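You operate a simulated robot arm through the tools that you are given. There is no shell and no other tool.

The job below is to be done with a simulated robot arm. You get a single attempt, and the scene is never put back.

JOB
Set a silver stud in the red bow.
Fine: one push on the red knob; put the bow in the purple tray; leave the slide out, the dial set. Where these are worked on the way, their far stop is far enough and under half their travel is too little: steel slide.

The check looks at the end state, three seconds after you hand in, the way a careful person would. Anything else that was tipped, shoved, dropped, spilled or broken makes it a failure.

ROBOT AND FRAMES
A 6-joint arm with a two-finger parallel gripper, fixed in place. Base frame: the origin is at the foot of the arm, x ahead of it, y to its left, z up; the work surface is at about z = 0.84. Units: m, rad, N and s.
Its first joint turns from -2.897 to 2.897 rad. Payload 3.91 kg.
The tool frame sits at the grasp point between the pads (the TCP): z along the fingers, y along the line on which they close. The tips reach 0.03 m beyond it. The gripper opens to 0.11 m. The fingers are 0.02 m wide and 0.01 m thick; the gripper's body (0.048 by 0.112 m) begins 0.055 m behind the TCP.
Orientation is that of the tool frame in the base frame, as [roll, pitch, yaw] about the fixed x, y, z axes, in that order (R = Rz(yaw) Ry(pitch) Rx(roll)). With the fingers straight down and closing along the base's y, the tool's x points along the base's -x, its y along +y and its z along -z.

CONTROLS
- The arm moves only by the tool step_arm. Its argument "targets" is a list of rows, each a list of 3 entries, a list of its own where there are three numbers: the turn, a rotation vector about the tool's x, y, z in units of 6 degrees (1.0 is 6 degrees), then the shift along the tool's x, y, z in units of 25 mm (1.0 is 25 mm), then the finger opening in mm, from 0 to 110. In form: [[[wx, wy, wz], [dx, dy, dz], gripper], ...]. A call has 1 to 20 rows; each row shifts and turns the commanded pose from where the row before left it, along the tool's axes as they then stand. A call with a number of a shift or a turn outside -1 to 1 is refused whole. Rows are played at 5 a second. More than 0.05 m and 0.15 rad between two rows, or a gripper value outside its range, and nothing of the call is played. Where a pose cannot be reached the arm comes as near as it can. A force on the tool above 40 N (or 10 N above the force at the start of the call, whichever is more), or a blocked arm, ends the call early, and 0.2 s more pass. The fingers move at their own pace (about 0.153 m/s each) and stop on an object; they squeeze with about 44 N. The grip force told is the motor's: it shows also when the fingers shut on nothing. Time passes only in rows, and 0.2 s behind the last, so rows that do not move let the fingers close. The reply holds the time, the measured pose of the TCP, the force on the tool along the base axes, the opening and the grip force, in the units named above and with some noise, with the torque about the TCP (base axes, N m) and any sound that the robot's microphone picked up.
- Cameras (640 x 400 px; columns grow to the right, rows downward): "scene" is fixed at [0.3995, -0.6468, 1.5738]; the picture's right is [0.96, -0.28, 0.00], its down [-0.13, -0.43, -0.89] and it looks along [0.25, 0.86, -0.45] (base axes); focal length 312 px, centre (320, 200). "wrist" rides on the gripper at [0.073, 0.017, -0.103] in the tool frame; the picture's right is [-0.23, 0.97, 0.00], its down [-0.76, -0.18, -0.62] and it looks along [-0.61, -0.14, 0.78] (tool axes); focal length 222 px, centre (320, 200). There is no depth. A picture from a camera that has moved, and an enlarged one, comes with that camera's place and axes in the base frame and with its lens. The place of the scene camera against the robot may be out by one fixed shift of up to 0.018 m in any direction.
- camera(camera): a new picture of that camera. The clock stands still meanwhile.
- inspect(camera, box): a new picture of the part [left, top, right, bottom] of that camera's present view, enlarged. The clock stands still meanwhile.
- close_job(): hands the job in; it is judged then, once.

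Nothing tells you positions but the pictures and the camera data. Unless the task says otherwise, let go and move clear before handing in.

The tools are called after "Request:" by a JSON object that holds its "name" and its "arguments". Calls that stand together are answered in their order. step_arm: Moves the arm, as the interface text tells. Its arguments: {"type":"object","properties":{"targets":{"type":"array","items":{"type":"array"}}},"required":["targets"]} The other tools are called the same way: camera (camera) takes a picture; inspect (camera, box) takes an enlarged picture of a part of a camera's view; close_job () hands the job in.

At the start:

```text
time_s: 0.0
tool_pos: [0.4579, 0.369, 1.2836]
ee_rot: [-3.14, -0.001, -3.142]
ft_force: [0.3, 0.5, -1.1]
ft_torque: [0.0, -0.01, -0.01]
opening: 0.1099
finger_force: 0.0
```

scene: 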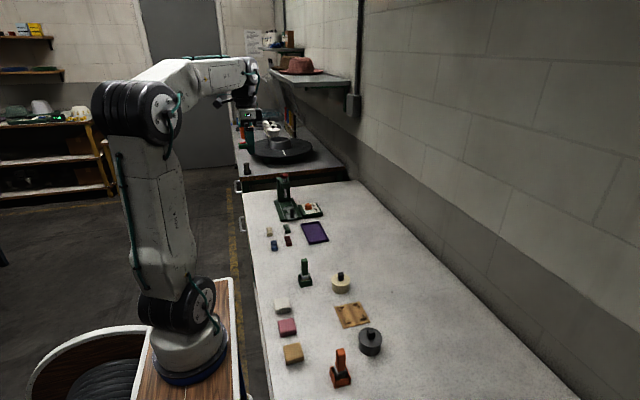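
wrist: 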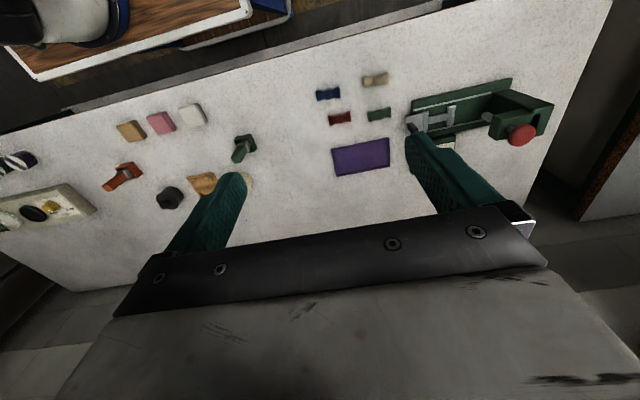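

I see a bench with a green machine (red knob) at the far end, four small bows, a purple tray, stamps and blocks. I'll look closer before moving.

Request:
{"name": "inspect", "arguments": {"camera": "scene", "box": [240, 160, 360, 260]}}

Request:
{"name": "inspect", "arguments": {"camera": "wrist", "box": [300, 50, 580, 220]}}

Request:
{"name": "inspect", "arguments": {"camera": "wrist", "box": [0, 80, 280, 260]}}

Request:
{"name": "inspect", "arguments": {"camera": "scene", "box": [260, 240, 420, 400]}}

```text
4.00 times, centred on (300, 210) of scene
camera zoom: at [0.3995, -0.6468, 1.5738], right [0.96, -0.28, 0.0], down [-0.13, -0.43, -0.89], along [0.25, 0.86, -0.45], focal length 1246 px, centre (400, 160)
```

zoom: 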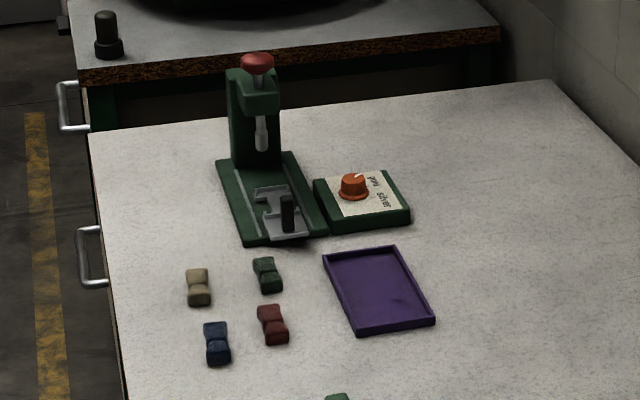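

```text
2.29 times, centred on (440, 135) of wrist
camera zoom: at [0.3862, 0.3869, 1.388], right [0.23, 0.97, 0.0], down [0.76, -0.18, 0.62], along [0.61, -0.14, -0.78], focal length 508 px, centre (46, 349)
```

zoom: 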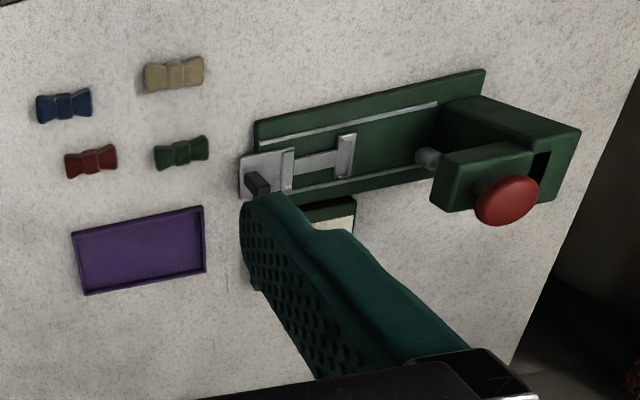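

```text
2.22 times, centred on (140, 170) of wrist
camera zoom: at [0.3862, 0.3869, 1.388], right [0.23, 0.97, 0.0], down [0.76, -0.18, 0.62], along [0.61, -0.14, -0.78], focal length 494 px, centre (720, 267)
```

zoom: 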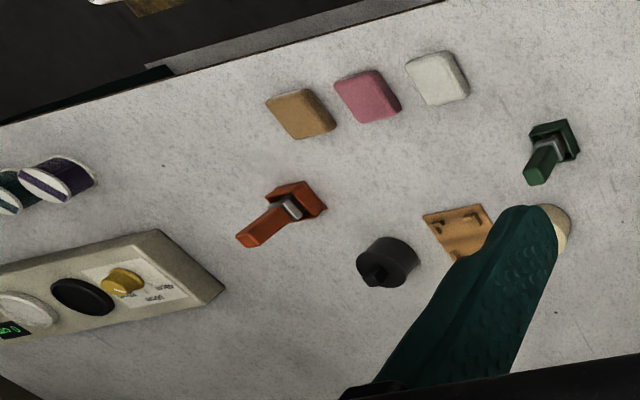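

```text
2.50 times, centred on (340, 320) of scene
camera zoom: at [0.3995, -0.6468, 1.5738], right [0.96, -0.28, 0.0], down [-0.13, -0.43, -0.89], along [0.25, 0.86, -0.45], focal length 779 px, centre (270, -100)
```

zoom: 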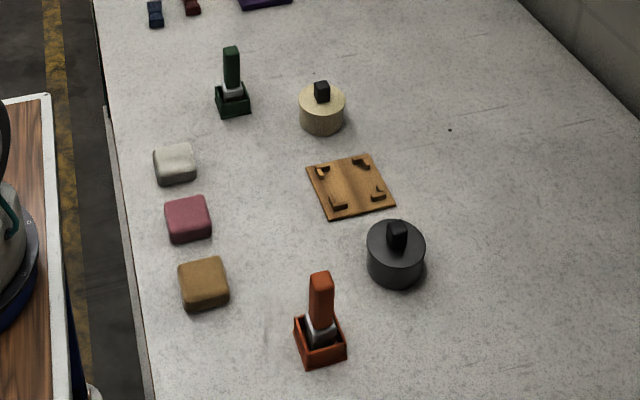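

The machine is a stud press: the slide with its nest is out, the red knob is on the column top, and the gold/silver dial is on the box beside it. Red bow is near (0.57, 0.39), purple tray near (0.69, 0.43). I'll move the wrist camera over the machine for a better view.

Request:
{"name": "step_arm", "arguments": {"targets": [[[0, 0, 0], [0, 1, 0], 110], [[0, 0, 0], [0, 1, 0], 110], [[0, 0, 0], [0, 1, 0], 110], [[0, 0, 0], [0, 1, 0], 110], [[0, 0, 0], [0, 1, 0], 110], [[0, 0, 0], [0, 1, 0], 110]]}}

```text
time_s: 1.4
tool_pos: [0.4565, 0.5185, 1.2819]
ee_rot: [3.139, 0.002, 3.139]
ft_force: [-0.5, -0.2, 1.0]
ft_torque: [0.03, -0.02, 0.0]
opening: 0.1101
finger_force: 0.1
```

The arm has moved as commanded; now I look at the press from here.

Request:
{"name": "camera", "arguments": {"camera": "wrist"}}

Request:
{"name": "inspect", "arguments": {"camera": "wrist", "box": [200, 50, 480, 220]}}

```text
taken
camera wrist: at [0.384, 0.5366, 1.3873], right [0.23, 0.97, 0.0], down [0.76, -0.18, 0.62], along [0.61, -0.14, -0.78], focal length 222 px, centre (320, 200)
```

wrist: 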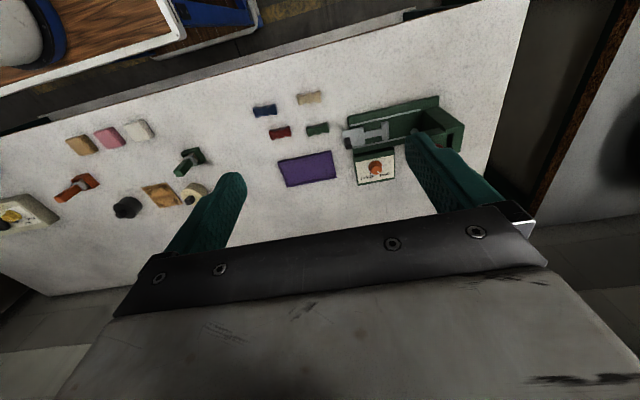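

```text
2.29 times, centred on (340, 135) of wrist
camera zoom: at [0.384, 0.5366, 1.3873], right [0.23, 0.97, 0.0], down [0.76, -0.18, 0.62], along [0.61, -0.14, -0.78], focal length 508 px, centre (274, 349)
```

zoom: 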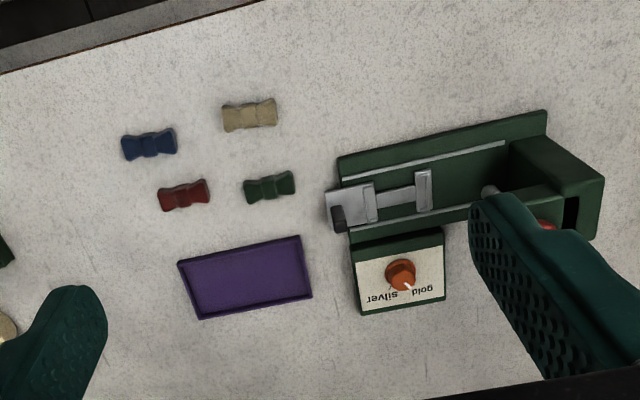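

The dial pointer seems to sit nearer gold. I'll come lower for a sharp view of the dial, nest and knob.

Request:
{"name": "step_arm", "arguments": {"targets": [[[0, 0, 0], [-0.2, 0, 1], 60], [[0, 0, 0], [-0.2, 0, 1], 60], [[0, 0, 0], [-0.2, 0, 1], 60], [[0, 0, 0], [-0.2, 0, 1], 60], [[0, 0, 0], [-0.2, 0, 1], 60], [[0, 0, 0], [-0.2, 0, 1], 60]]}}

Request:
{"name": "camera", "arguments": {"camera": "wrist"}}

Request:
{"name": "inspect", "arguments": {"camera": "wrist", "box": [240, 50, 480, 200]}}

```text
time_s: 2.8
tool_pos: [0.4879, 0.5187, 1.1328]
ee_rot: [3.138, 0.002, -3.141]
ft_force: [-0.3, -0.4, 0.6]
ft_torque: [-0.02, -0.01, 0.0]
opening: 0.06
finger_force: 0.0
```

```text
taken
camera wrist: at [0.416, 0.5364, 1.2377], right [0.23, 0.97, 0.0], down [0.76, -0.18, 0.62], along [0.61, -0.14, -0.78], focal length 222 px, centre (320, 200)
```

wrist: 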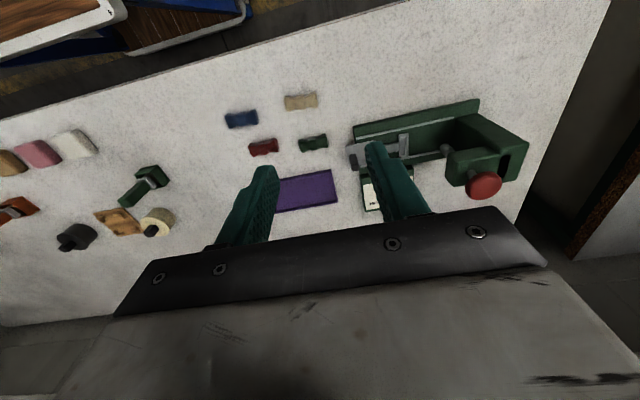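

```text
2.67 times, centred on (360, 125) of wrist
camera zoom: at [0.416, 0.5364, 1.2377], right [0.23, 0.97, 0.0], down [0.76, -0.18, 0.62], along [0.61, -0.14, -0.78], focal length 592 px, centre (213, 400)
```

zoom: 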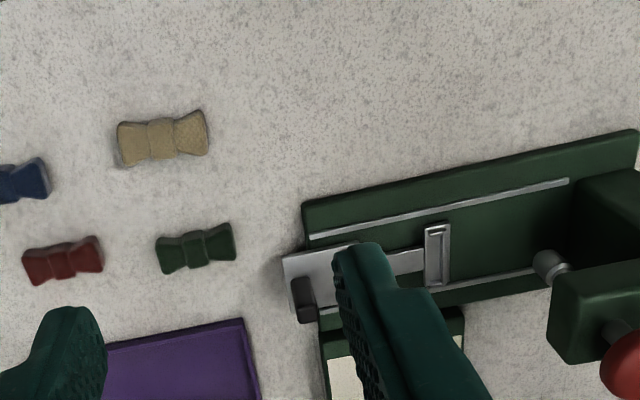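

I need the nest without a finger in front of it. I'll go lower, shift right, and close the fingers for the view.

Request:
{"name": "step_arm", "arguments": {"targets": [[[0, 0, 0], [0, -0.5, 0.8], 0], [[0, 0, 0], [0, -0.5, 0.8], 0], [[0, 0, 0], [0, -0.5, 0.8], 0], [[0, 0, 0], [0, -0.5, 0.8], 0], [[0, 0, 0], [0, -0.5, 0.8], 0], [[0, 0, 0], [0, -0.5, 0.8], 0]]}}

Request:
{"name": "camera", "arguments": {"camera": "wrist"}}

Request:
{"name": "inspect", "arguments": {"camera": "wrist", "box": [360, 80, 580, 220]}}

Request:
{"name": "inspect", "arguments": {"camera": "wrist", "box": [140, 60, 360, 200]}}

```text
time_s: 4.2
tool_pos: [0.4877, 0.4449, 1.0132]
ee_rot: [3.141, 0.002, 3.141]
ft_force: [-0.3, 0.0, -0.5]
ft_torque: [-0.03, 0.0, 0.0]
opening: 0.0
finger_force: 37.5
```

```text
taken
camera wrist: at [0.4162, 0.4624, 1.1166], right [0.23, 0.97, 0.0], down [0.76, -0.18, 0.62], along [0.61, -0.14, -0.78], focal length 222 px, centre (320, 200)
```

wrist: 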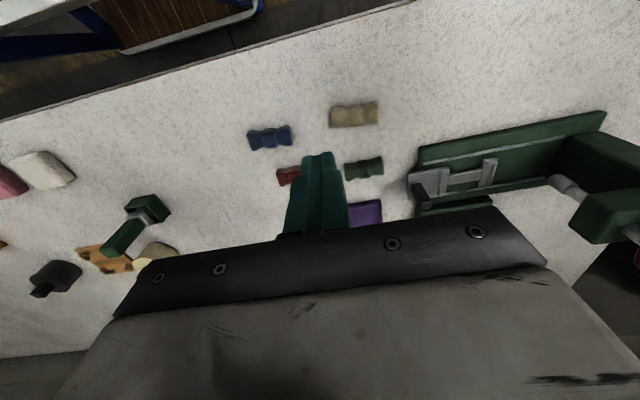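

```text
2.86 times, centred on (470, 150) of wrist
camera zoom: at [0.4162, 0.4624, 1.1166], right [0.23, 0.97, 0.0], down [0.76, -0.18, 0.62], along [0.61, -0.14, -0.78], focal length 635 px, centre (-109, 343)
```

zoom: 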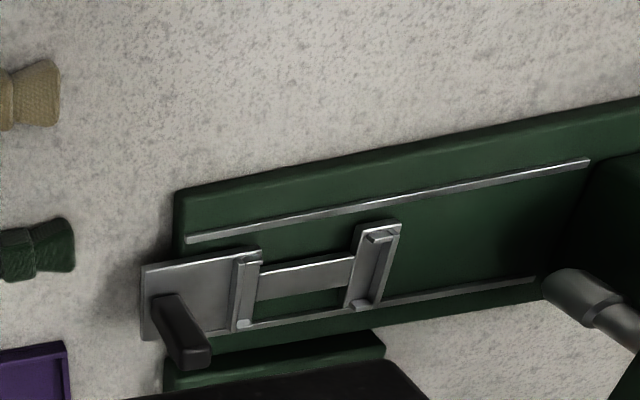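

```text
2.86 times, centred on (250, 130) of wrist
camera zoom: at [0.4162, 0.4624, 1.1166], right [0.23, 0.97, 0.0], down [0.76, -0.18, 0.62], along [0.61, -0.14, -0.78], focal length 635 px, centre (520, 400)
```

zoom: 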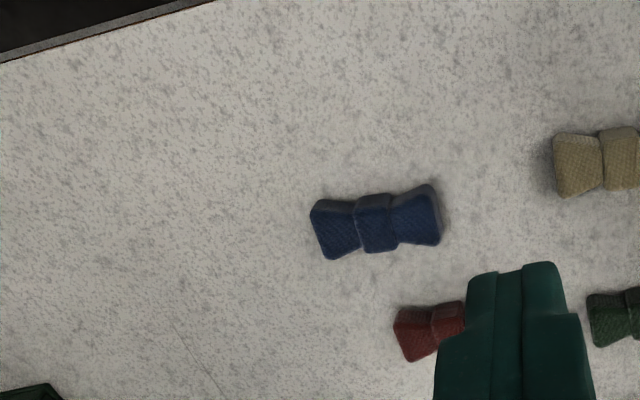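

The nest is two cradles joined by a narrow neck, around (0.622, 0.615); the press axis is near (0.623, 0.702), the slide handle near (0.621, 0.551), and the dial near (0.705, 0.611). I'll now move over the red bow and turn the tool 90° so the fingers close across the bow's waist.

Request:
{"name": "step_arm", "arguments": {"targets": [[[0, 0, 0], [-0.8, -0.53, 0], 60], [[0, 0, 0], [-0.8, -0.53, 0], 60], [[0, 0, 0], [-0.8, -0.53, 0], 60], [[0, 0, 0], [-0.8, -0.53, 0], 60], [[0, 0, -1], [0, 0, 0], 60], [[0, 0, -1], [0, 0, 0], 60], [[0, 0, -1], [0, 0, 0], 60], [[0, 0, -1], [0, 0, 0], 60], [[0, 0, -1], [0, 0, 0], 60], [[0, 0, -1], [0, 0, 0], 60], [[0, 0, -1], [0, 0, 0], 60], [[0, 0, -1], [0, 0, 0], 60], [[0, 0, -1], [0, 0, 0], 60], [[0, 0, -1], [0, 0, 0], 60], [[0, 0, -1], [0, 0, 0], 60], [[0, 0, -1], [0, 0, 0], 60], [[0, 0, -1], [0, 0, 0], 60], [[0, 0, -1], [0, 0, 0], 60], [[0, 0, -1], [0, 0, 0], 60]]}}

Request:
{"name": "camera", "arguments": {"camera": "wrist"}}

Request:
{"name": "inspect", "arguments": {"camera": "wrist", "box": [210, 60, 430, 200]}}

Request:
{"name": "camera", "arguments": {"camera": "scene"}}

```text
time_s: 8.2
tool_pos: [0.5689, 0.3922, 1.0121]
ee_rot: [3.141, 0.0, -1.57]
ft_force: [1.0, -1.4, 0.6]
ft_torque: [-0.02, 0.02, -0.05]
opening: 0.06
finger_force: 0.0
```

```text
taken
camera wrist: at [0.552, 0.3198, 1.1177], right [-0.97, 0.23, 0.0], down [0.18, 0.76, 0.62], along [0.14, 0.61, -0.78], focal length 222 px, centre (320, 200)
```

wrist: 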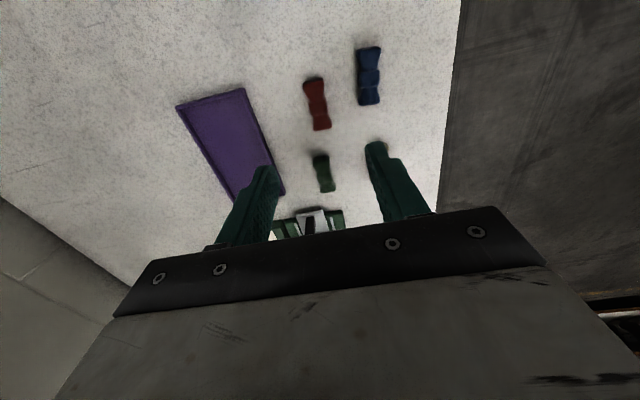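

```text
2.86 times, centred on (320, 130) of wrist
camera zoom: at [0.552, 0.3198, 1.1177], right [-0.97, 0.23, 0.0], down [0.18, 0.76, 0.62], along [0.14, 0.61, -0.78], focal length 635 px, centre (320, 400)
```

zoom: 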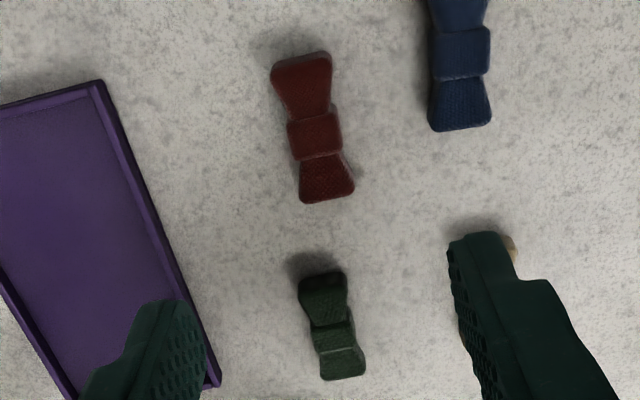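

```text
taken
```

scene: 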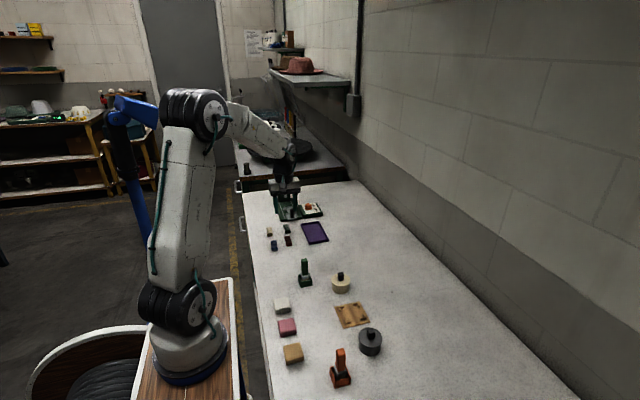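

The red bow is centred near (0.571, 0.393), lies almost exactly along y, and is about 0.023 wide. I'll descend around it with a 45 mm opening.

Request:
{"name": "step_arm", "arguments": {"targets": [[[0, 0, 0], [0, -0.1, 0.7], 45], [[0, 0, 0], [0, 0, 0.7], 45], [[0, 0, 0], [0, 0, 0.7], 45], [[0, 0, 0], [0, 0, 0.7], 45], [[0, 0, 0], [0, 0, 0.7], 45], [[0, 0, 0], [0, 0, 0.7], 45]]}}

Request:
{"name": "camera", "arguments": {"camera": "wrist"}}

Request:
{"name": "inspect", "arguments": {"camera": "wrist", "box": [230, 90, 410, 210]}}

```text
time_s: 9.6
tool_pos: [0.5719, 0.3915, 0.9068]
ee_rot: [-3.141, 0.0, -1.572]
ft_force: [-0.3, 0.1, -0.5]
ft_torque: [-0.01, 0.0, 0.01]
opening: 0.045
finger_force: 0.0
```

```text
taken
camera wrist: at [0.5541, 0.3203, 1.0123], right [-0.97, 0.23, 0.0], down [0.18, 0.76, 0.62], along [0.14, 0.61, -0.78], focal length 222 px, centre (320, 200)
```

wrist: 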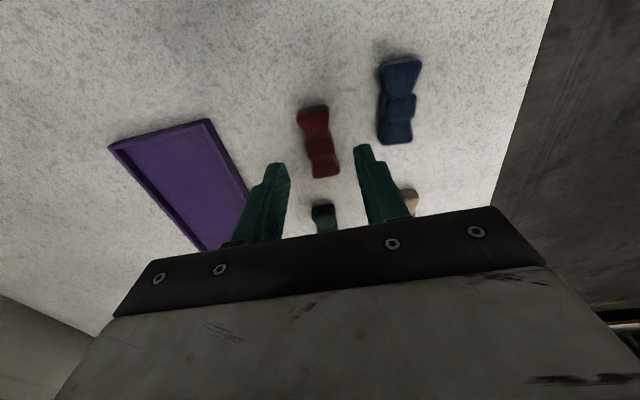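

```text
3.33 times, centred on (320, 150) of wrist
camera zoom: at [0.5541, 0.3203, 1.0123], right [-0.97, 0.23, 0.0], down [0.18, 0.76, 0.62], along [0.14, 0.61, -0.78], focal length 740 px, centre (320, 367)
```

zoom: 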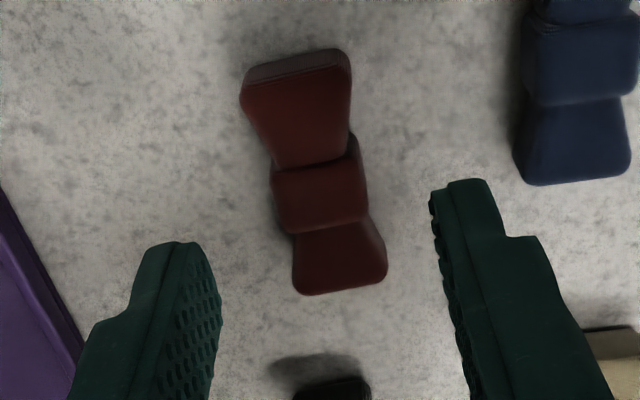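

Bow is well centred between the fingers. Final descent and close on it.

Request:
{"name": "step_arm", "arguments": {"targets": [[[0, 0, 0], [-0.04, 0, 0.65], 45], [[0, 0, 0], [0, 0, 0.6], 45], [[0, 0, 0], [0, 0, 0], 45], [[0, 0, 0], [0, 0, 0], 10], [[0, 0, 0], [0, 0, 0], 10], [[0, 0, 0], [0, 0, 0], 10]]}}

Request:
{"name": "camera", "arguments": {"camera": "wrist"}}

```text
time_s: 11.0
tool_pos: [0.5702, 0.393, 0.878]
ee_rot: [3.141, -0.001, -1.57]
ft_force: [0.2, -0.1, 0.3]
ft_torque: [0.01, 0.01, -0.04]
opening: 0.0252
finger_force: 43.8
```

```text
taken
camera wrist: at [0.5544, 0.3215, 0.9824], right [-0.97, 0.23, 0.0], down [0.18, 0.76, 0.62], along [0.14, 0.61, -0.78], focal length 222 px, centre (320, 200)
```

wrist: 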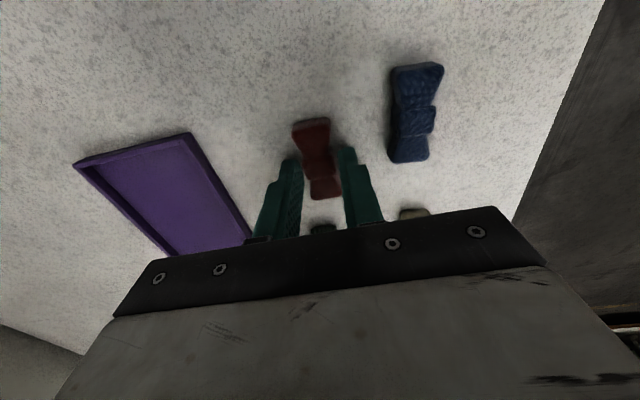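

The bow is gripped (25 mm). I'll lift it 0.1 m and carry it toward the nest, stopping short to check clearances.

Request:
{"name": "step_arm", "arguments": {"targets": [[[0, 0, 0], [0, 0, -0.5], 10], [[0, 0, 0], [0, 0, -1], 10], [[0, 0, 0], [0, 0, -1], 10], [[0, 0, 0], [0, 0, -1], 10], [[0, 0, 0], [0, 0, -0.7], 10], [[0, 0, 0], [-0.97, -0.33, 0], 10], [[0, 0, 0], [-0.97, -0.33, 0], 10], [[0, 0, 0], [-0.97, -0.33, 0], 10], [[0, 0, 0], [-0.97, -0.33, 0], 10], [[0, 0, 0], [-0.97, -0.33, 0], 10], [[0, 0, 0], [-0.97, -0.33, 0], 10]]}}

Request:
{"name": "camera", "arguments": {"camera": "wrist"}}

Request:
{"name": "inspect", "arguments": {"camera": "wrist", "box": [210, 80, 430, 220]}}

Request:
{"name": "inspect", "arguments": {"camera": "scene", "box": [240, 130, 360, 250]}}

```text
time_s: 13.4
tool_pos: [0.623, 0.5384, 0.9831]
ee_rot: [3.141, 0.001, -1.573]
ft_force: [0.5, -0.4, 0.0]
ft_torque: [0.02, 0.02, -0.01]
opening: 0.0252
finger_force: 43.8
```

```text
taken
camera wrist: at [0.605, 0.4669, 1.0868], right [-0.97, 0.23, 0.0], down [0.18, 0.76, 0.62], along [0.14, 0.61, -0.78], focal length 222 px, centre (320, 200)
```

wrist: 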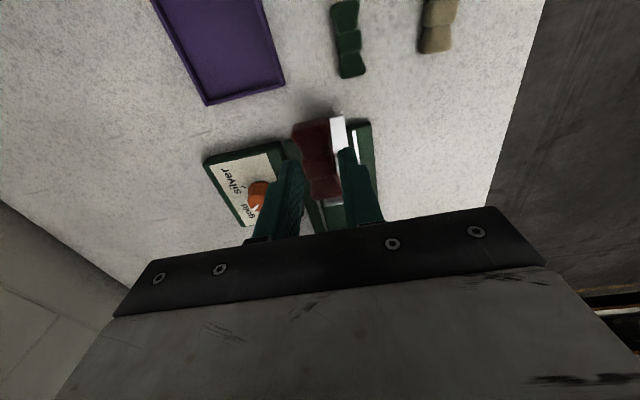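

```text
2.86 times, centred on (320, 150) of wrist
camera zoom: at [0.605, 0.4669, 1.0868], right [-0.97, 0.23, 0.0], down [0.18, 0.76, 0.62], along [0.14, 0.61, -0.78], focal length 635 px, centre (320, 343)
```

zoom: 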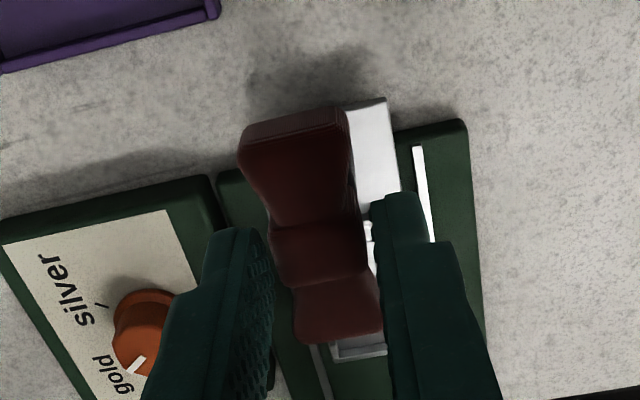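

```text
3.33 times, centred on (300, 190) of scene
camera zoom: at [0.3995, -0.6468, 1.5738], right [0.96, -0.28, 0.0], down [-0.13, -0.43, -0.89], along [0.25, 0.86, -0.45], focal length 1038 px, centre (387, 233)
```

zoom: 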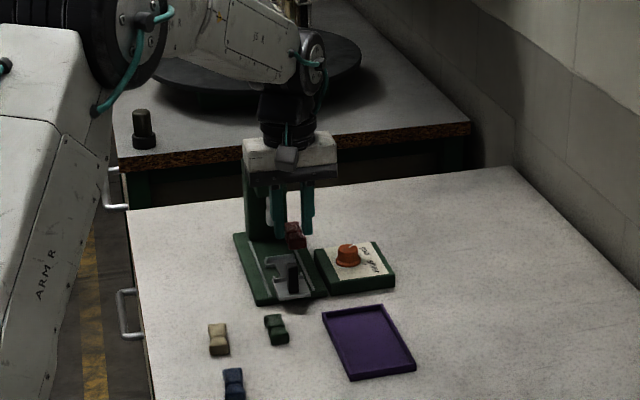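

The dial pointer is on gold with a tick at silver, as expected. I'll carry the bow over the nest and check from both cameras.

Request:
{"name": "step_arm", "arguments": {"targets": [[[0, 0, 0], [-0.78, 0.02, 0], 10], [[0, 0, 0], [-0.78, 0.02, 0], 10], [[0, 0, 0], [-0.78, 0.02, 0], 10], [[0, 0, 0], [-0.76, 0, 0], 10], [[0, 0, 0], [0, 0, 0.6], 10], [[0, 0, 0], [0, 0, 0.6], 10]]}}

Request:
{"name": "camera", "arguments": {"camera": "wrist"}}

Request:
{"name": "inspect", "arguments": {"camera": "wrist", "box": [230, 90, 410, 210]}}

Request:
{"name": "inspect", "arguments": {"camera": "scene", "box": [260, 140, 340, 230]}}

```text
time_s: 14.8
tool_pos: [0.618, 0.6162, 0.9517]
ee_rot: [-3.141, 0.0, -1.571]
ft_force: [-0.8, 0.4, 0.2]
ft_torque: [-0.01, 0.01, 0.0]
opening: 0.025
finger_force: 43.6
```

```text
taken
camera wrist: at [0.6017, 0.5444, 1.0568], right [-0.97, 0.23, 0.0], down [0.18, 0.76, 0.62], along [0.14, 0.61, -0.78], focal length 222 px, centre (320, 200)
```

wrist: 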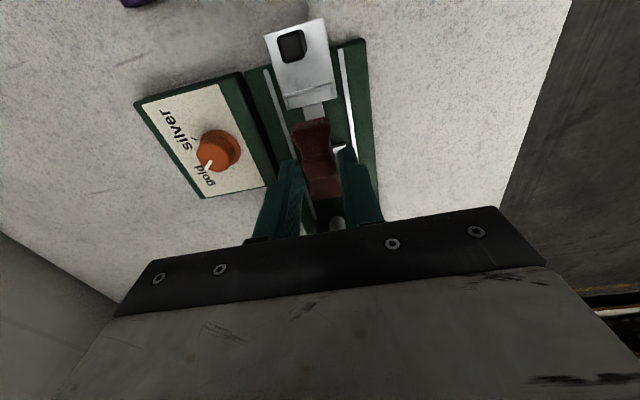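

```text
3.33 times, centred on (320, 150) of wrist
camera zoom: at [0.6017, 0.5444, 1.0568], right [-0.97, 0.23, 0.0], down [0.18, 0.76, 0.62], along [0.14, 0.61, -0.78], focal length 740 px, centre (320, 367)
```

zoom: 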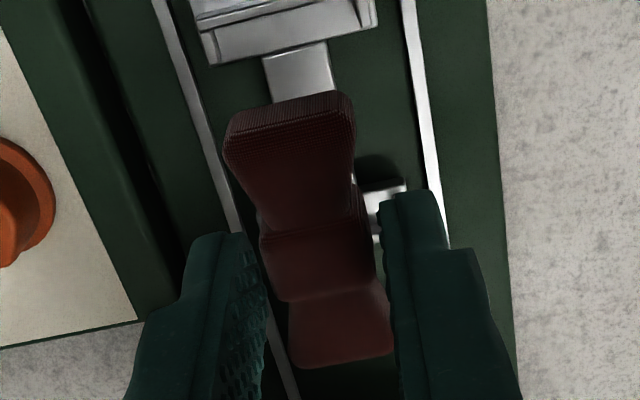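

```text
4.44 times, centred on (300, 185) of scene
camera zoom: at [0.3995, -0.6468, 1.5738], right [0.96, -0.28, 0.0], down [-0.13, -0.43, -0.89], along [0.25, 0.86, -0.45], focal length 1385 px, centre (409, 267)
```

zoom: 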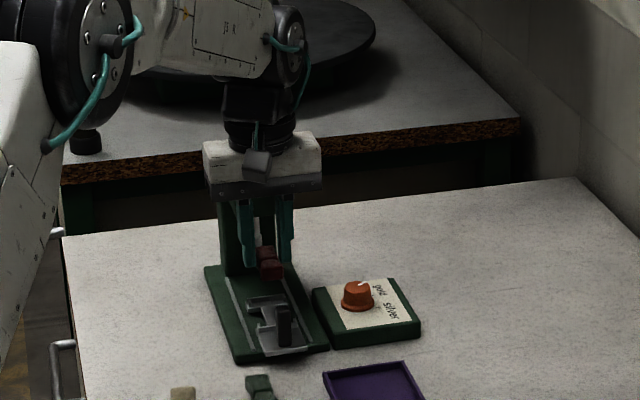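

From this view the nest centre sits about 2 mm further in +x and 1 mm nearer than my grip point. I'll correct that and lower to just above the cradles.

Request:
{"name": "step_arm", "arguments": {"targets": [[[0, 0, 0], [0.04, -0.08, 0], 10], [[0, 0, 0], [0, 0, 0.6], 10], [[0, 0, 0], [0, 0, 0.6], 10], [[0, 0, 0], [0, 0, 0.3], 10], [[0, 0, 0], [0, 0, 0], 10]]}}

Request:
{"name": "inspect", "arguments": {"camera": "wrist", "box": [230, 90, 410, 210]}}

Request:
{"name": "inspect", "arguments": {"camera": "scene", "box": [270, 180, 330, 225]}}

```text
time_s: 16.0
tool_pos: [0.6193, 0.6136, 0.9147]
ee_rot: [3.141, 0.0, -1.57]
ft_force: [-0.8, 0.2, -0.2]
ft_torque: [-0.05, -0.02, 0.02]
opening: 0.0254
finger_force: 43.9
```

```text
3.33 times, centred on (320, 150) of wrist
camera zoom: at [0.6038, 0.5426, 1.0189], right [-0.97, 0.23, 0.0], down [0.18, 0.76, 0.62], along [0.14, 0.61, -0.78], focal length 740 px, centre (320, 367)
```

zoom: 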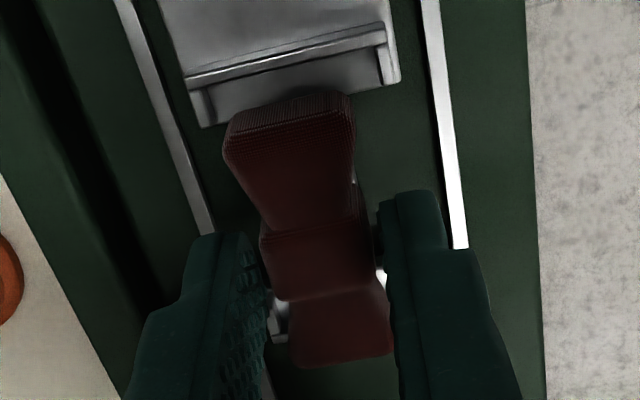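

```text
8.89 times, centred on (300, 202) of scene
camera zoom: at [0.3995, -0.6468, 1.5738], right [0.96, -0.28, 0.0], down [-0.13, -0.43, -0.89], along [0.25, 0.86, -0.45], focal length 2769 px, centre (498, 178)
```

zoom: 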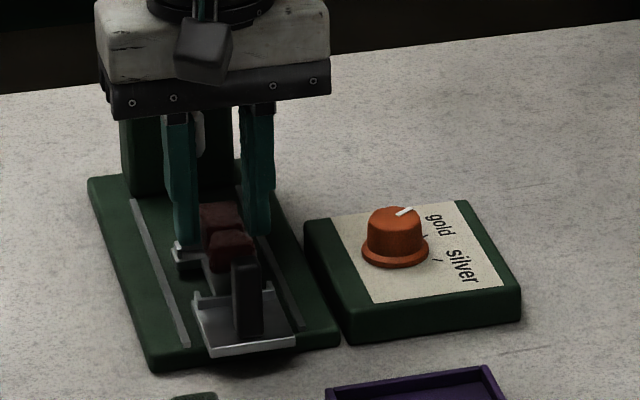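

The bow is aligned with the cradles in x and y. I'll lower it slowly into the nest.

Request:
{"name": "step_arm", "arguments": {"targets": [[[0, 0, 0], [-0.02, 0, 0.2], 10], [[0, 0, 0], [0, 0, 0.2], 10], [[0, 0, 0], [0, 0, 0.15], 10], [[0, 0, 0], [0, 0, 0], 10]]}}

Request:
{"name": "inspect", "arguments": {"camera": "wrist", "box": [230, 90, 410, 210]}}

Request:
{"name": "inspect", "arguments": {"camera": "scene", "box": [270, 180, 330, 225]}}

```text
time_s: 17.0
tool_pos: [0.6206, 0.6144, 0.9007]
ee_rot: [-3.141, 0.0, -1.57]
ft_force: [-1.1, 0.3, -1.4]
ft_torque: [0.01, -0.04, -0.01]
opening: 0.0253
finger_force: 44.0
```

```text
3.33 times, centred on (320, 150) of wrist
camera zoom: at [0.6043, 0.543, 1.0057], right [-0.97, 0.23, 0.0], down [0.18, 0.76, 0.62], along [0.14, 0.61, -0.78], focal length 740 px, centre (320, 367)
```

zoom: 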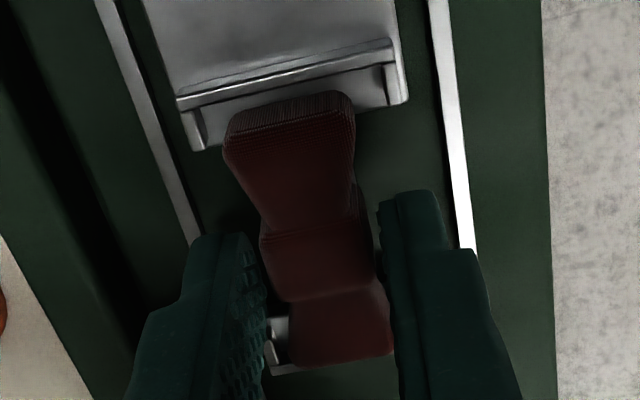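

```text
8.89 times, centred on (300, 202) of scene
camera zoom: at [0.3995, -0.6468, 1.5738], right [0.96, -0.28, 0.0], down [-0.13, -0.43, -0.89], along [0.25, 0.86, -0.45], focal length 2769 px, centre (498, 178)
```

zoom: 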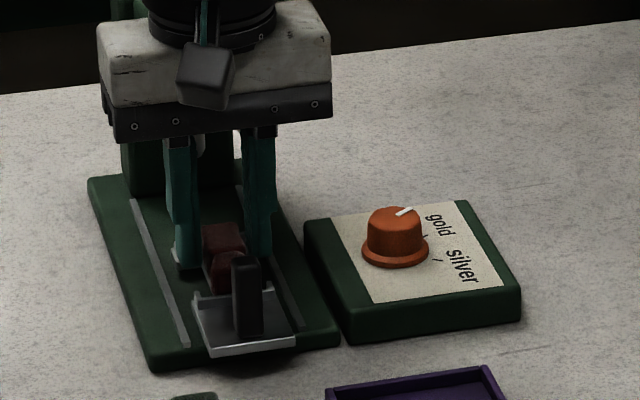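

Front, rear and side clearances to the cradle walls look good (about 3–5 mm). Lower further in small steps, watching the force.

Request:
{"name": "step_arm", "arguments": {"targets": [[[0, 0, 0], [-0.04, 0, 0.08], 10], [[0, 0, 0], [0, 0, 0.08], 10], [[0, 0, 0], [0, 0, 0], 10]]}}

```text
time_s: 17.8
tool_pos: [0.6208, 0.6167, 0.8997]
ee_rot: [-3.139, 0.002, -1.572]
ft_force: [0.7, 1.2, 20.6]
ft_torque: [-0.18, -0.02, -0.04]
opening: 0.0255
finger_force: 44.1
```

Contact at about 20 N, matching the bow resting on the cradle floor. I'll check before releasing.

Request:
{"name": "inspect", "arguments": {"camera": "wrist", "box": [240, 100, 400, 200]}}

Request:
{"name": "inspect", "arguments": {"camera": "scene", "box": [280, 190, 310, 220]}}

```text
4.00 times, centred on (320, 150) of wrist
camera zoom: at [0.6041, 0.5442, 1.0038], right [-0.97, 0.23, 0.0], down [0.18, 0.76, 0.63], along [0.14, 0.61, -0.78], focal length 888 px, centre (320, 400)
```

zoom: 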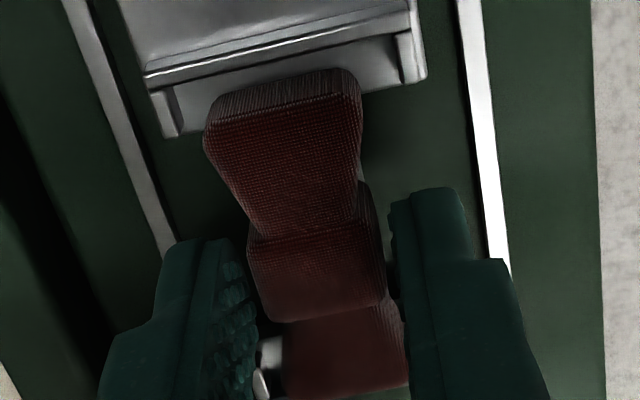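

```text
13.33 times, centred on (295, 205) of scene
camera zoom: at [0.3995, -0.6468, 1.5738], right [0.96, -0.28, 0.0], down [-0.13, -0.43, -0.89], along [0.25, 0.86, -0.45], focal length 4154 px, centre (653, 133)
```

zoom: 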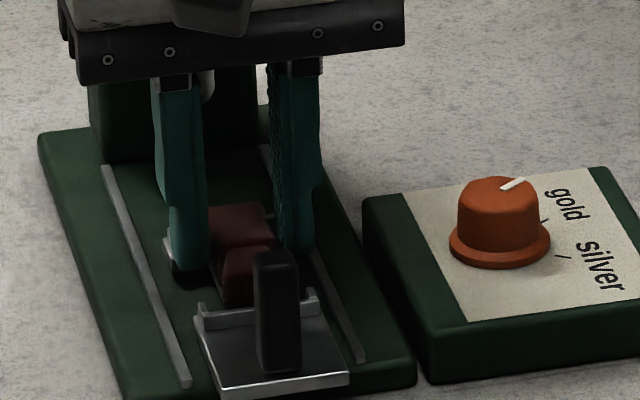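

The bow sits in the cradles between the end walls. I'll release and rise straight up.

Request:
{"name": "step_arm", "arguments": {"targets": [[[0, 0, 0], [0, 0, -0.08], 10], [[0, 0, 0], [0, 0, 0], 40], [[0, 0, 0], [0, 0, 0], 40], [[0, 0, 0], [0, 0, 0], 40]]}}

Request:
{"name": "inspect", "arguments": {"camera": "wrist", "box": [240, 100, 400, 200]}}

```text
time_s: 18.8
tool_pos: [0.6205, 0.6161, 0.8985]
ee_rot: [-3.141, 0.001, -1.571]
ft_force: [0.5, 0.3, 1.1]
ft_torque: [0.02, -0.02, -0.01]
opening: 0.04
finger_force: 0.1
```

```text
4.00 times, centred on (320, 150) of wrist
camera zoom: at [0.6038, 0.5444, 1.0035], right [-0.97, 0.23, 0.0], down [0.18, 0.76, 0.62], along [0.14, 0.61, -0.78], focal length 888 px, centre (320, 400)
```

zoom: 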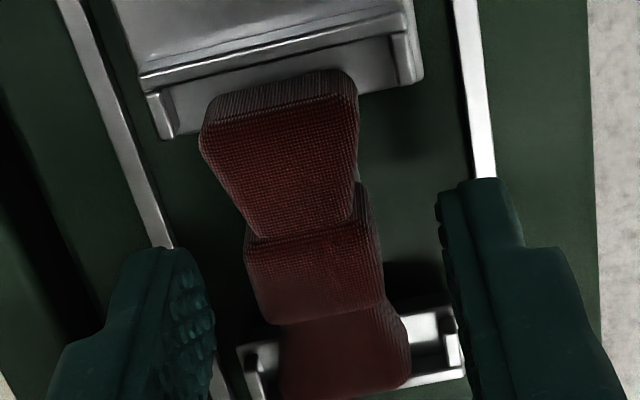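

The bow is released and sits properly in the nest. I'll rise and move over the dial for a close look.

Request:
{"name": "step_arm", "arguments": {"targets": [[[0, 0, 0], [0, 0, -0.5], 40], [[0, 0, 0], [0, 0, -1], 40], [[0, 0, 0], [0, 0, -1], 40], [[0, 0, 0], [0, 0, -1], 40], [[0, 0, 0], [0, 0, -1], 60], [[0, 0, 0], [0.4, -0.8, 0], 60], [[0, 0, 0], [0.4, -0.8, 0], 60], [[0, 0, 0], [0.4, -0.8, 0], 60], [[0, 0, 0], [0, -0.8, 0], 60]]}}

Request:
{"name": "camera", "arguments": {"camera": "wrist"}}

Request:
{"name": "inspect", "arguments": {"camera": "wrist", "box": [240, 90, 420, 210]}}

Request:
{"name": "inspect", "arguments": {"camera": "scene", "box": [270, 185, 330, 225]}}

```text
time_s: 20.8
tool_pos: [0.7002, 0.5852, 1.0134]
ee_rot: [-3.141, 0.002, -1.571]
ft_force: [-0.6, -0.2, 0.5]
ft_torque: [0.01, 0.0, 0.02]
opening: 0.0601
finger_force: 0.1
```

```text
taken
camera wrist: at [0.6837, 0.5135, 1.1178], right [-0.97, 0.23, 0.0], down [0.18, 0.76, 0.62], along [0.14, 0.61, -0.78], focal length 222 px, centre (320, 200)
```

wrist: 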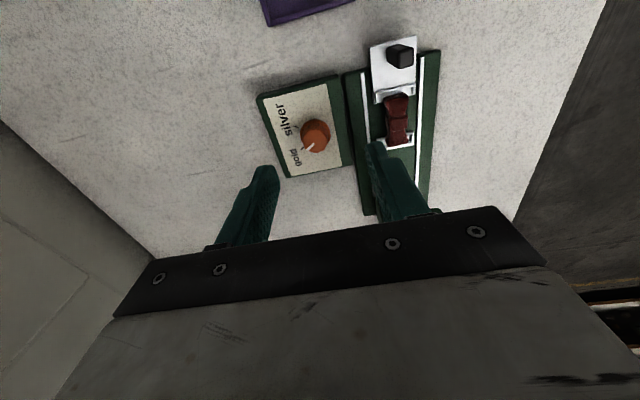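

```text
3.33 times, centred on (330, 150) of wrist
camera zoom: at [0.6837, 0.5135, 1.1178], right [-0.97, 0.23, 0.0], down [0.18, 0.76, 0.62], along [0.14, 0.61, -0.78], focal length 740 px, centre (287, 367)
```

zoom: 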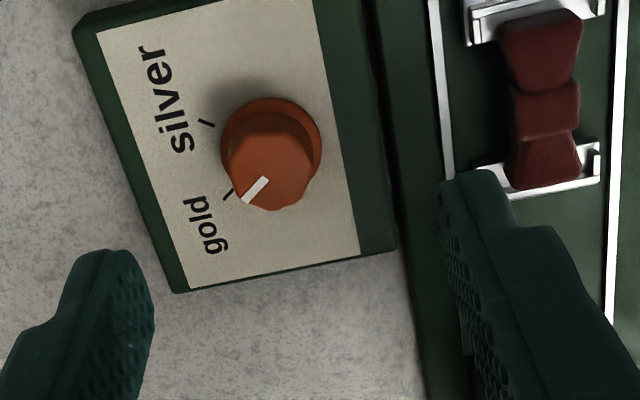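

```text
10.00 times, centred on (300, 205) of scene
camera zoom: at [0.3995, -0.6468, 1.5738], right [0.96, -0.28, 0.0], down [-0.13, -0.43, -0.89], along [0.25, 0.86, -0.45], focal length 3115 px, centre (520, 150)
```

zoom: 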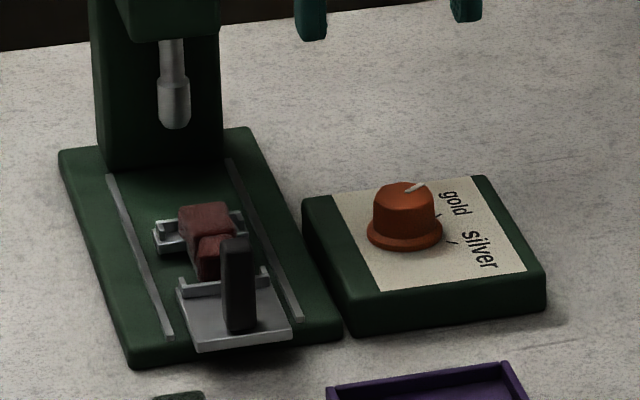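

The pointer is on gold (about +34°), silver tick is at about −34°, so the dial must turn roughly 69° clockwise seen from above. Dial axis is near (0.7126, 0.6125). I'll move over it.

Request:
{"name": "step_arm", "arguments": {"targets": [[[0, 0, 0], [-0.54, -0.25, 0], 50], [[0, 0, 0], [-0.54, -0.24, 0], 50], [[0, 0, 0], [0, 0, 0.7], 50], [[0, 0, 0], [0, 0, 0.7], 50], [[0, 0, 0], [0, 0, 0.7], 50], [[0, 0, 0], [0, 0, 0], 50]]}}

Request:
{"name": "camera", "arguments": {"camera": "wrist"}}

Request:
{"name": "inspect", "arguments": {"camera": "wrist", "box": [240, 100, 400, 200]}}

Request:
{"name": "inspect", "arguments": {"camera": "scene", "box": [270, 185, 340, 225]}}

```text
time_s: 22.2
tool_pos: [0.715, 0.6122, 0.9604]
ee_rot: [-3.14, 0.0, -1.572]
ft_force: [-0.5, -0.9, 0.5]
ft_torque: [-0.02, -0.02, -0.01]
opening: 0.05
finger_force: 0.0
```

```text
taken
camera wrist: at [0.698, 0.5408, 1.0644], right [-0.97, 0.23, 0.0], down [0.18, 0.76, 0.62], along [0.14, 0.61, -0.78], focal length 222 px, centre (320, 200)
```

wrist: 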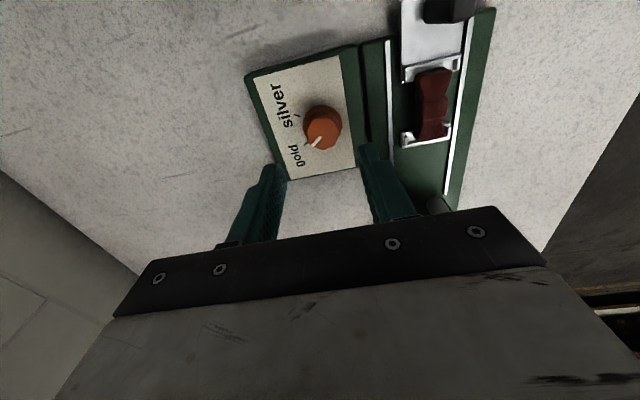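

```text
4.00 times, centred on (320, 150) of wrist
camera zoom: at [0.698, 0.5408, 1.0644], right [-0.97, 0.23, 0.0], down [0.18, 0.76, 0.62], along [0.14, 0.61, -0.78], focal length 888 px, centre (320, 400)
```

zoom: 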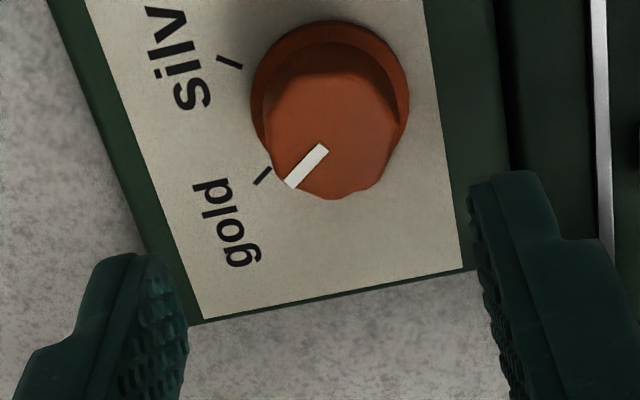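

```text
9.14 times, centred on (305, 205) of scene
camera zoom: at [0.3995, -0.6468, 1.5738], right [0.96, -0.28, 0.0], down [-0.13, -0.43, -0.89], along [0.25, 0.86, -0.45], focal length 2848 px, centre (457, 154)
```

zoom: 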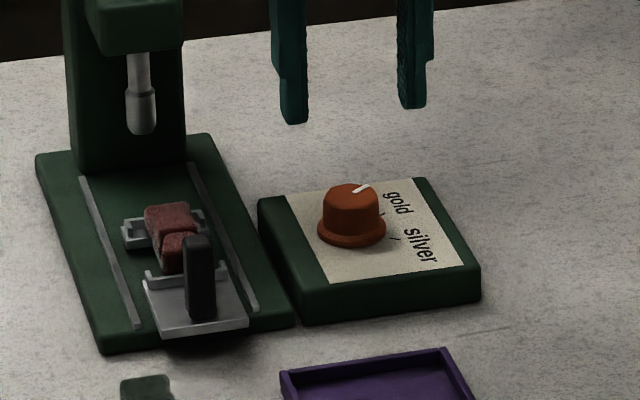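

The dial axis is about 2.5 mm to −x and 2 mm to −y of my TCP; I'll correct, descend around the knob, and check before closing.

Request:
{"name": "step_arm", "arguments": {"targets": [[[0, 0, 0], [0.08, 0.1, 0], 50], [[0, 0, 0], [0, 0, 0.6], 50], [[0, 0, 0], [0, 0, 0.6], 50], [[0, 0, 0], [0, 0, 0.6], 50], [[0, 0, 0], [0, 0, 0.45], 50], [[0, 0, 0], [0, 0, 0], 50]]}}

Request:
{"name": "inspect", "arguments": {"camera": "wrist", "box": [240, 100, 400, 200]}}

Request:
{"name": "inspect", "arguments": {"camera": "scene", "box": [270, 185, 340, 225]}}

```text
time_s: 23.6
tool_pos: [0.712, 0.6095, 0.9025]
ee_rot: [3.139, -0.002, -1.57]
ft_force: [0.1, 0.6, 0.2]
ft_torque: [-0.02, 0.0, 0.01]
opening: 0.0499
finger_force: 0.1
```

```text
4.00 times, centred on (320, 150) of wrist
camera zoom: at [0.6951, 0.5381, 1.0079], right [-0.97, 0.23, 0.0], down [0.18, 0.76, 0.62], along [0.14, 0.61, -0.78], focal length 888 px, centre (320, 400)
```

zoom: 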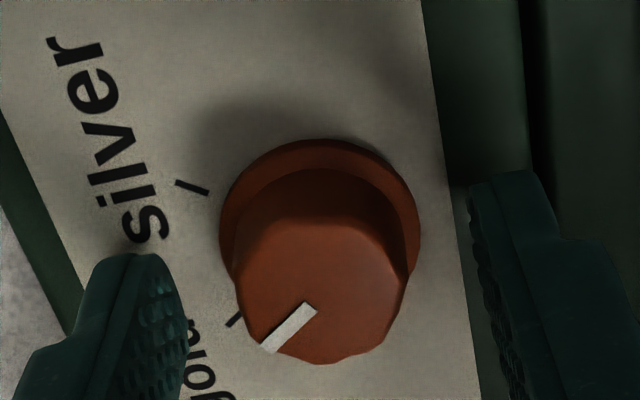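

```text
9.14 times, centred on (305, 205) of scene
camera zoom: at [0.3995, -0.6468, 1.5738], right [0.96, -0.28, 0.0], down [-0.13, -0.43, -0.89], along [0.25, 0.86, -0.45], focal length 2848 px, centre (457, 154)
```

zoom: 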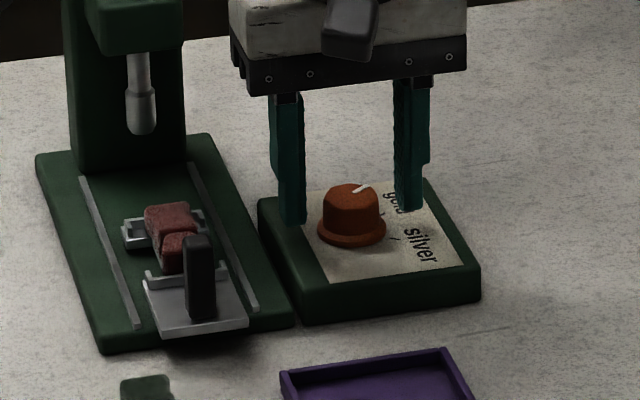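

Alignment with the dial is within a millimetre. I'll close on the knob.

Request:
{"name": "step_arm", "arguments": {"targets": [[[0, 0, 0], [0, 0, 0], 20], [[0, 0, 0], [0, 0, 0], 20], [[0, 0, 0], [0, 0, 0], 20]]}}

```text
time_s: 24.4
tool_pos: [0.7108, 0.6097, 0.9034]
ee_rot: [-3.141, -0.001, -1.57]
ft_force: [5.3, 1.7, -1.4]
ft_torque: [0.12, -0.15, 0.0]
opening: 0.0281
finger_force: 45.2
```

Knob gripped at 28 mm with little side load. I'll start turning clockwise 24° and check that the dial follows.

Request:
{"name": "step_arm", "arguments": {"targets": [[[0, 0, 1], [0, 0, 0], 20], [[0, 0, 1], [0, 0, 0], 20], [[0, 0, 1], [0, 0, 0], 20], [[0, 0, 1], [0, 0, 0], 20]]}}

Request:
{"name": "inspect", "arguments": {"camera": "wrist", "box": [240, 100, 400, 200]}}

Request:
{"name": "inspect", "arguments": {"camera": "scene", "box": [270, 160, 340, 225]}}

```text
time_s: 25.4
tool_pos: [0.7108, 0.6096, 0.9033]
ee_rot: [3.141, -0.002, -1.994]
ft_force: [8.1, -3.3, 3.6]
ft_torque: [-0.14, -0.17, 0.02]
opening: 0.028
finger_force: 44.7
```

```text
4.00 times, centred on (320, 150) of wrist
camera zoom: at [0.6666, 0.5515, 1.0079], right [-0.8, 0.61, 0.0], down [0.47, 0.62, 0.62], along [0.38, 0.5, -0.78], focal length 888 px, centre (320, 400)
```

zoom: 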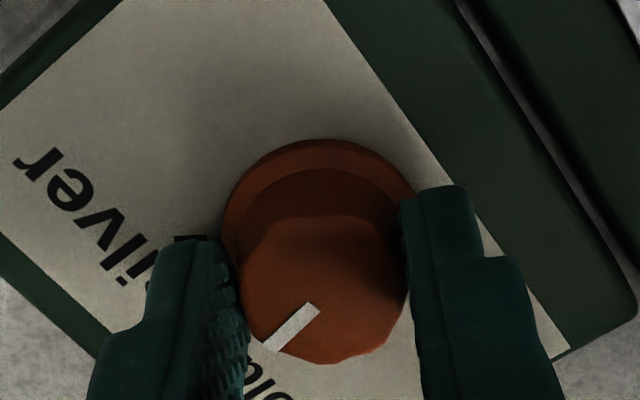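

```text
6.15 times, centred on (305, 192) of scene
camera zoom: at [0.3995, -0.6468, 1.5738], right [0.96, -0.28, 0.0], down [-0.13, -0.43, -0.89], along [0.25, 0.86, -0.45], focal length 1917 px, centre (412, 246)
```

zoom: 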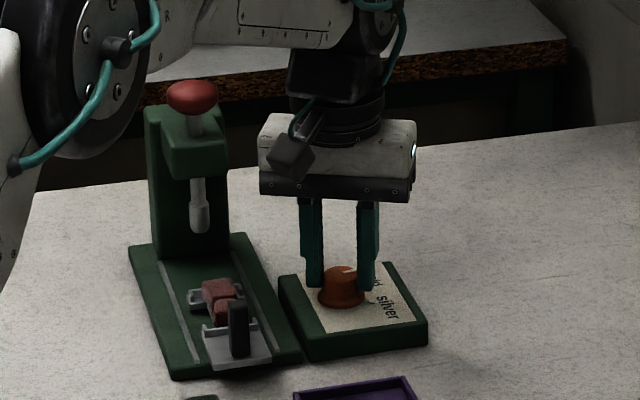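

The dial is turning with the fingers. I'll turn the remaining ~45° to the silver tick.

Request:
{"name": "step_arm", "arguments": {"targets": [[[0, 0, 1], [0, 0, 0], 20], [[0, 0, 1], [0, 0, 0], 20], [[0, 0, 1], [0, 0, 0], 20], [[0, 0, 1], [0, 0, 0], 20], [[0, 0, 1], [0, 0, 0], 20], [[0, 0, 1], [0, 0, 0], 20], [[0, 0, 1], [0, 0, 0], 20], [[0, 0, 0.4], [0, 0, 0], 20], [[0, 0, 0], [0, 0, 0], 20]]}}

Request:
{"name": "inspect", "arguments": {"camera": "wrist", "box": [240, 100, 400, 200]}}

Request:
{"name": "inspect", "arguments": {"camera": "scene", "box": [270, 160, 340, 225]}}

```text
time_s: 27.4
tool_pos: [0.7102, 0.6114, 0.9037]
ee_rot: [3.139, 0.003, -2.768]
ft_force: [3.0, -2.2, 11.4]
ft_torque: [-0.26, 0.47, -0.04]
opening: 0.028
finger_force: 45.1
```

```text
4.00 times, centred on (320, 150) of wrist
camera zoom: at [0.637, 0.6008, 1.0078], right [-0.15, 0.99, 0.0], down [0.77, 0.11, 0.62], along [0.62, 0.09, -0.78], focal length 888 px, centre (320, 400)
```

zoom: 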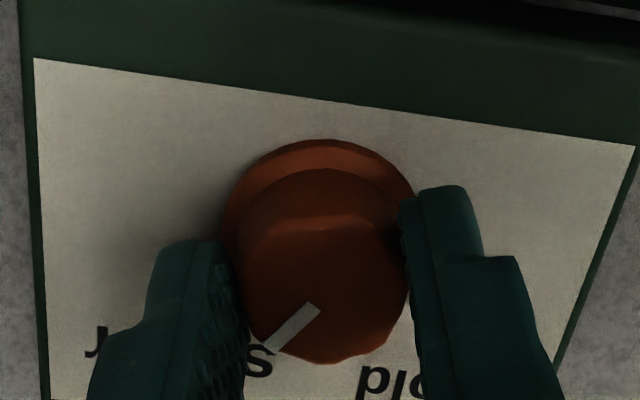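

```text
6.15 times, centred on (305, 192) of scene
camera zoom: at [0.3995, -0.6468, 1.5738], right [0.96, -0.28, 0.0], down [-0.13, -0.43, -0.89], along [0.25, 0.86, -0.45], focal length 1917 px, centre (412, 246)
```

zoom: 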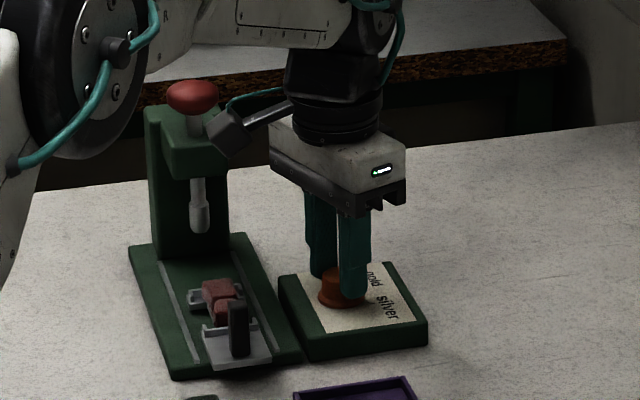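

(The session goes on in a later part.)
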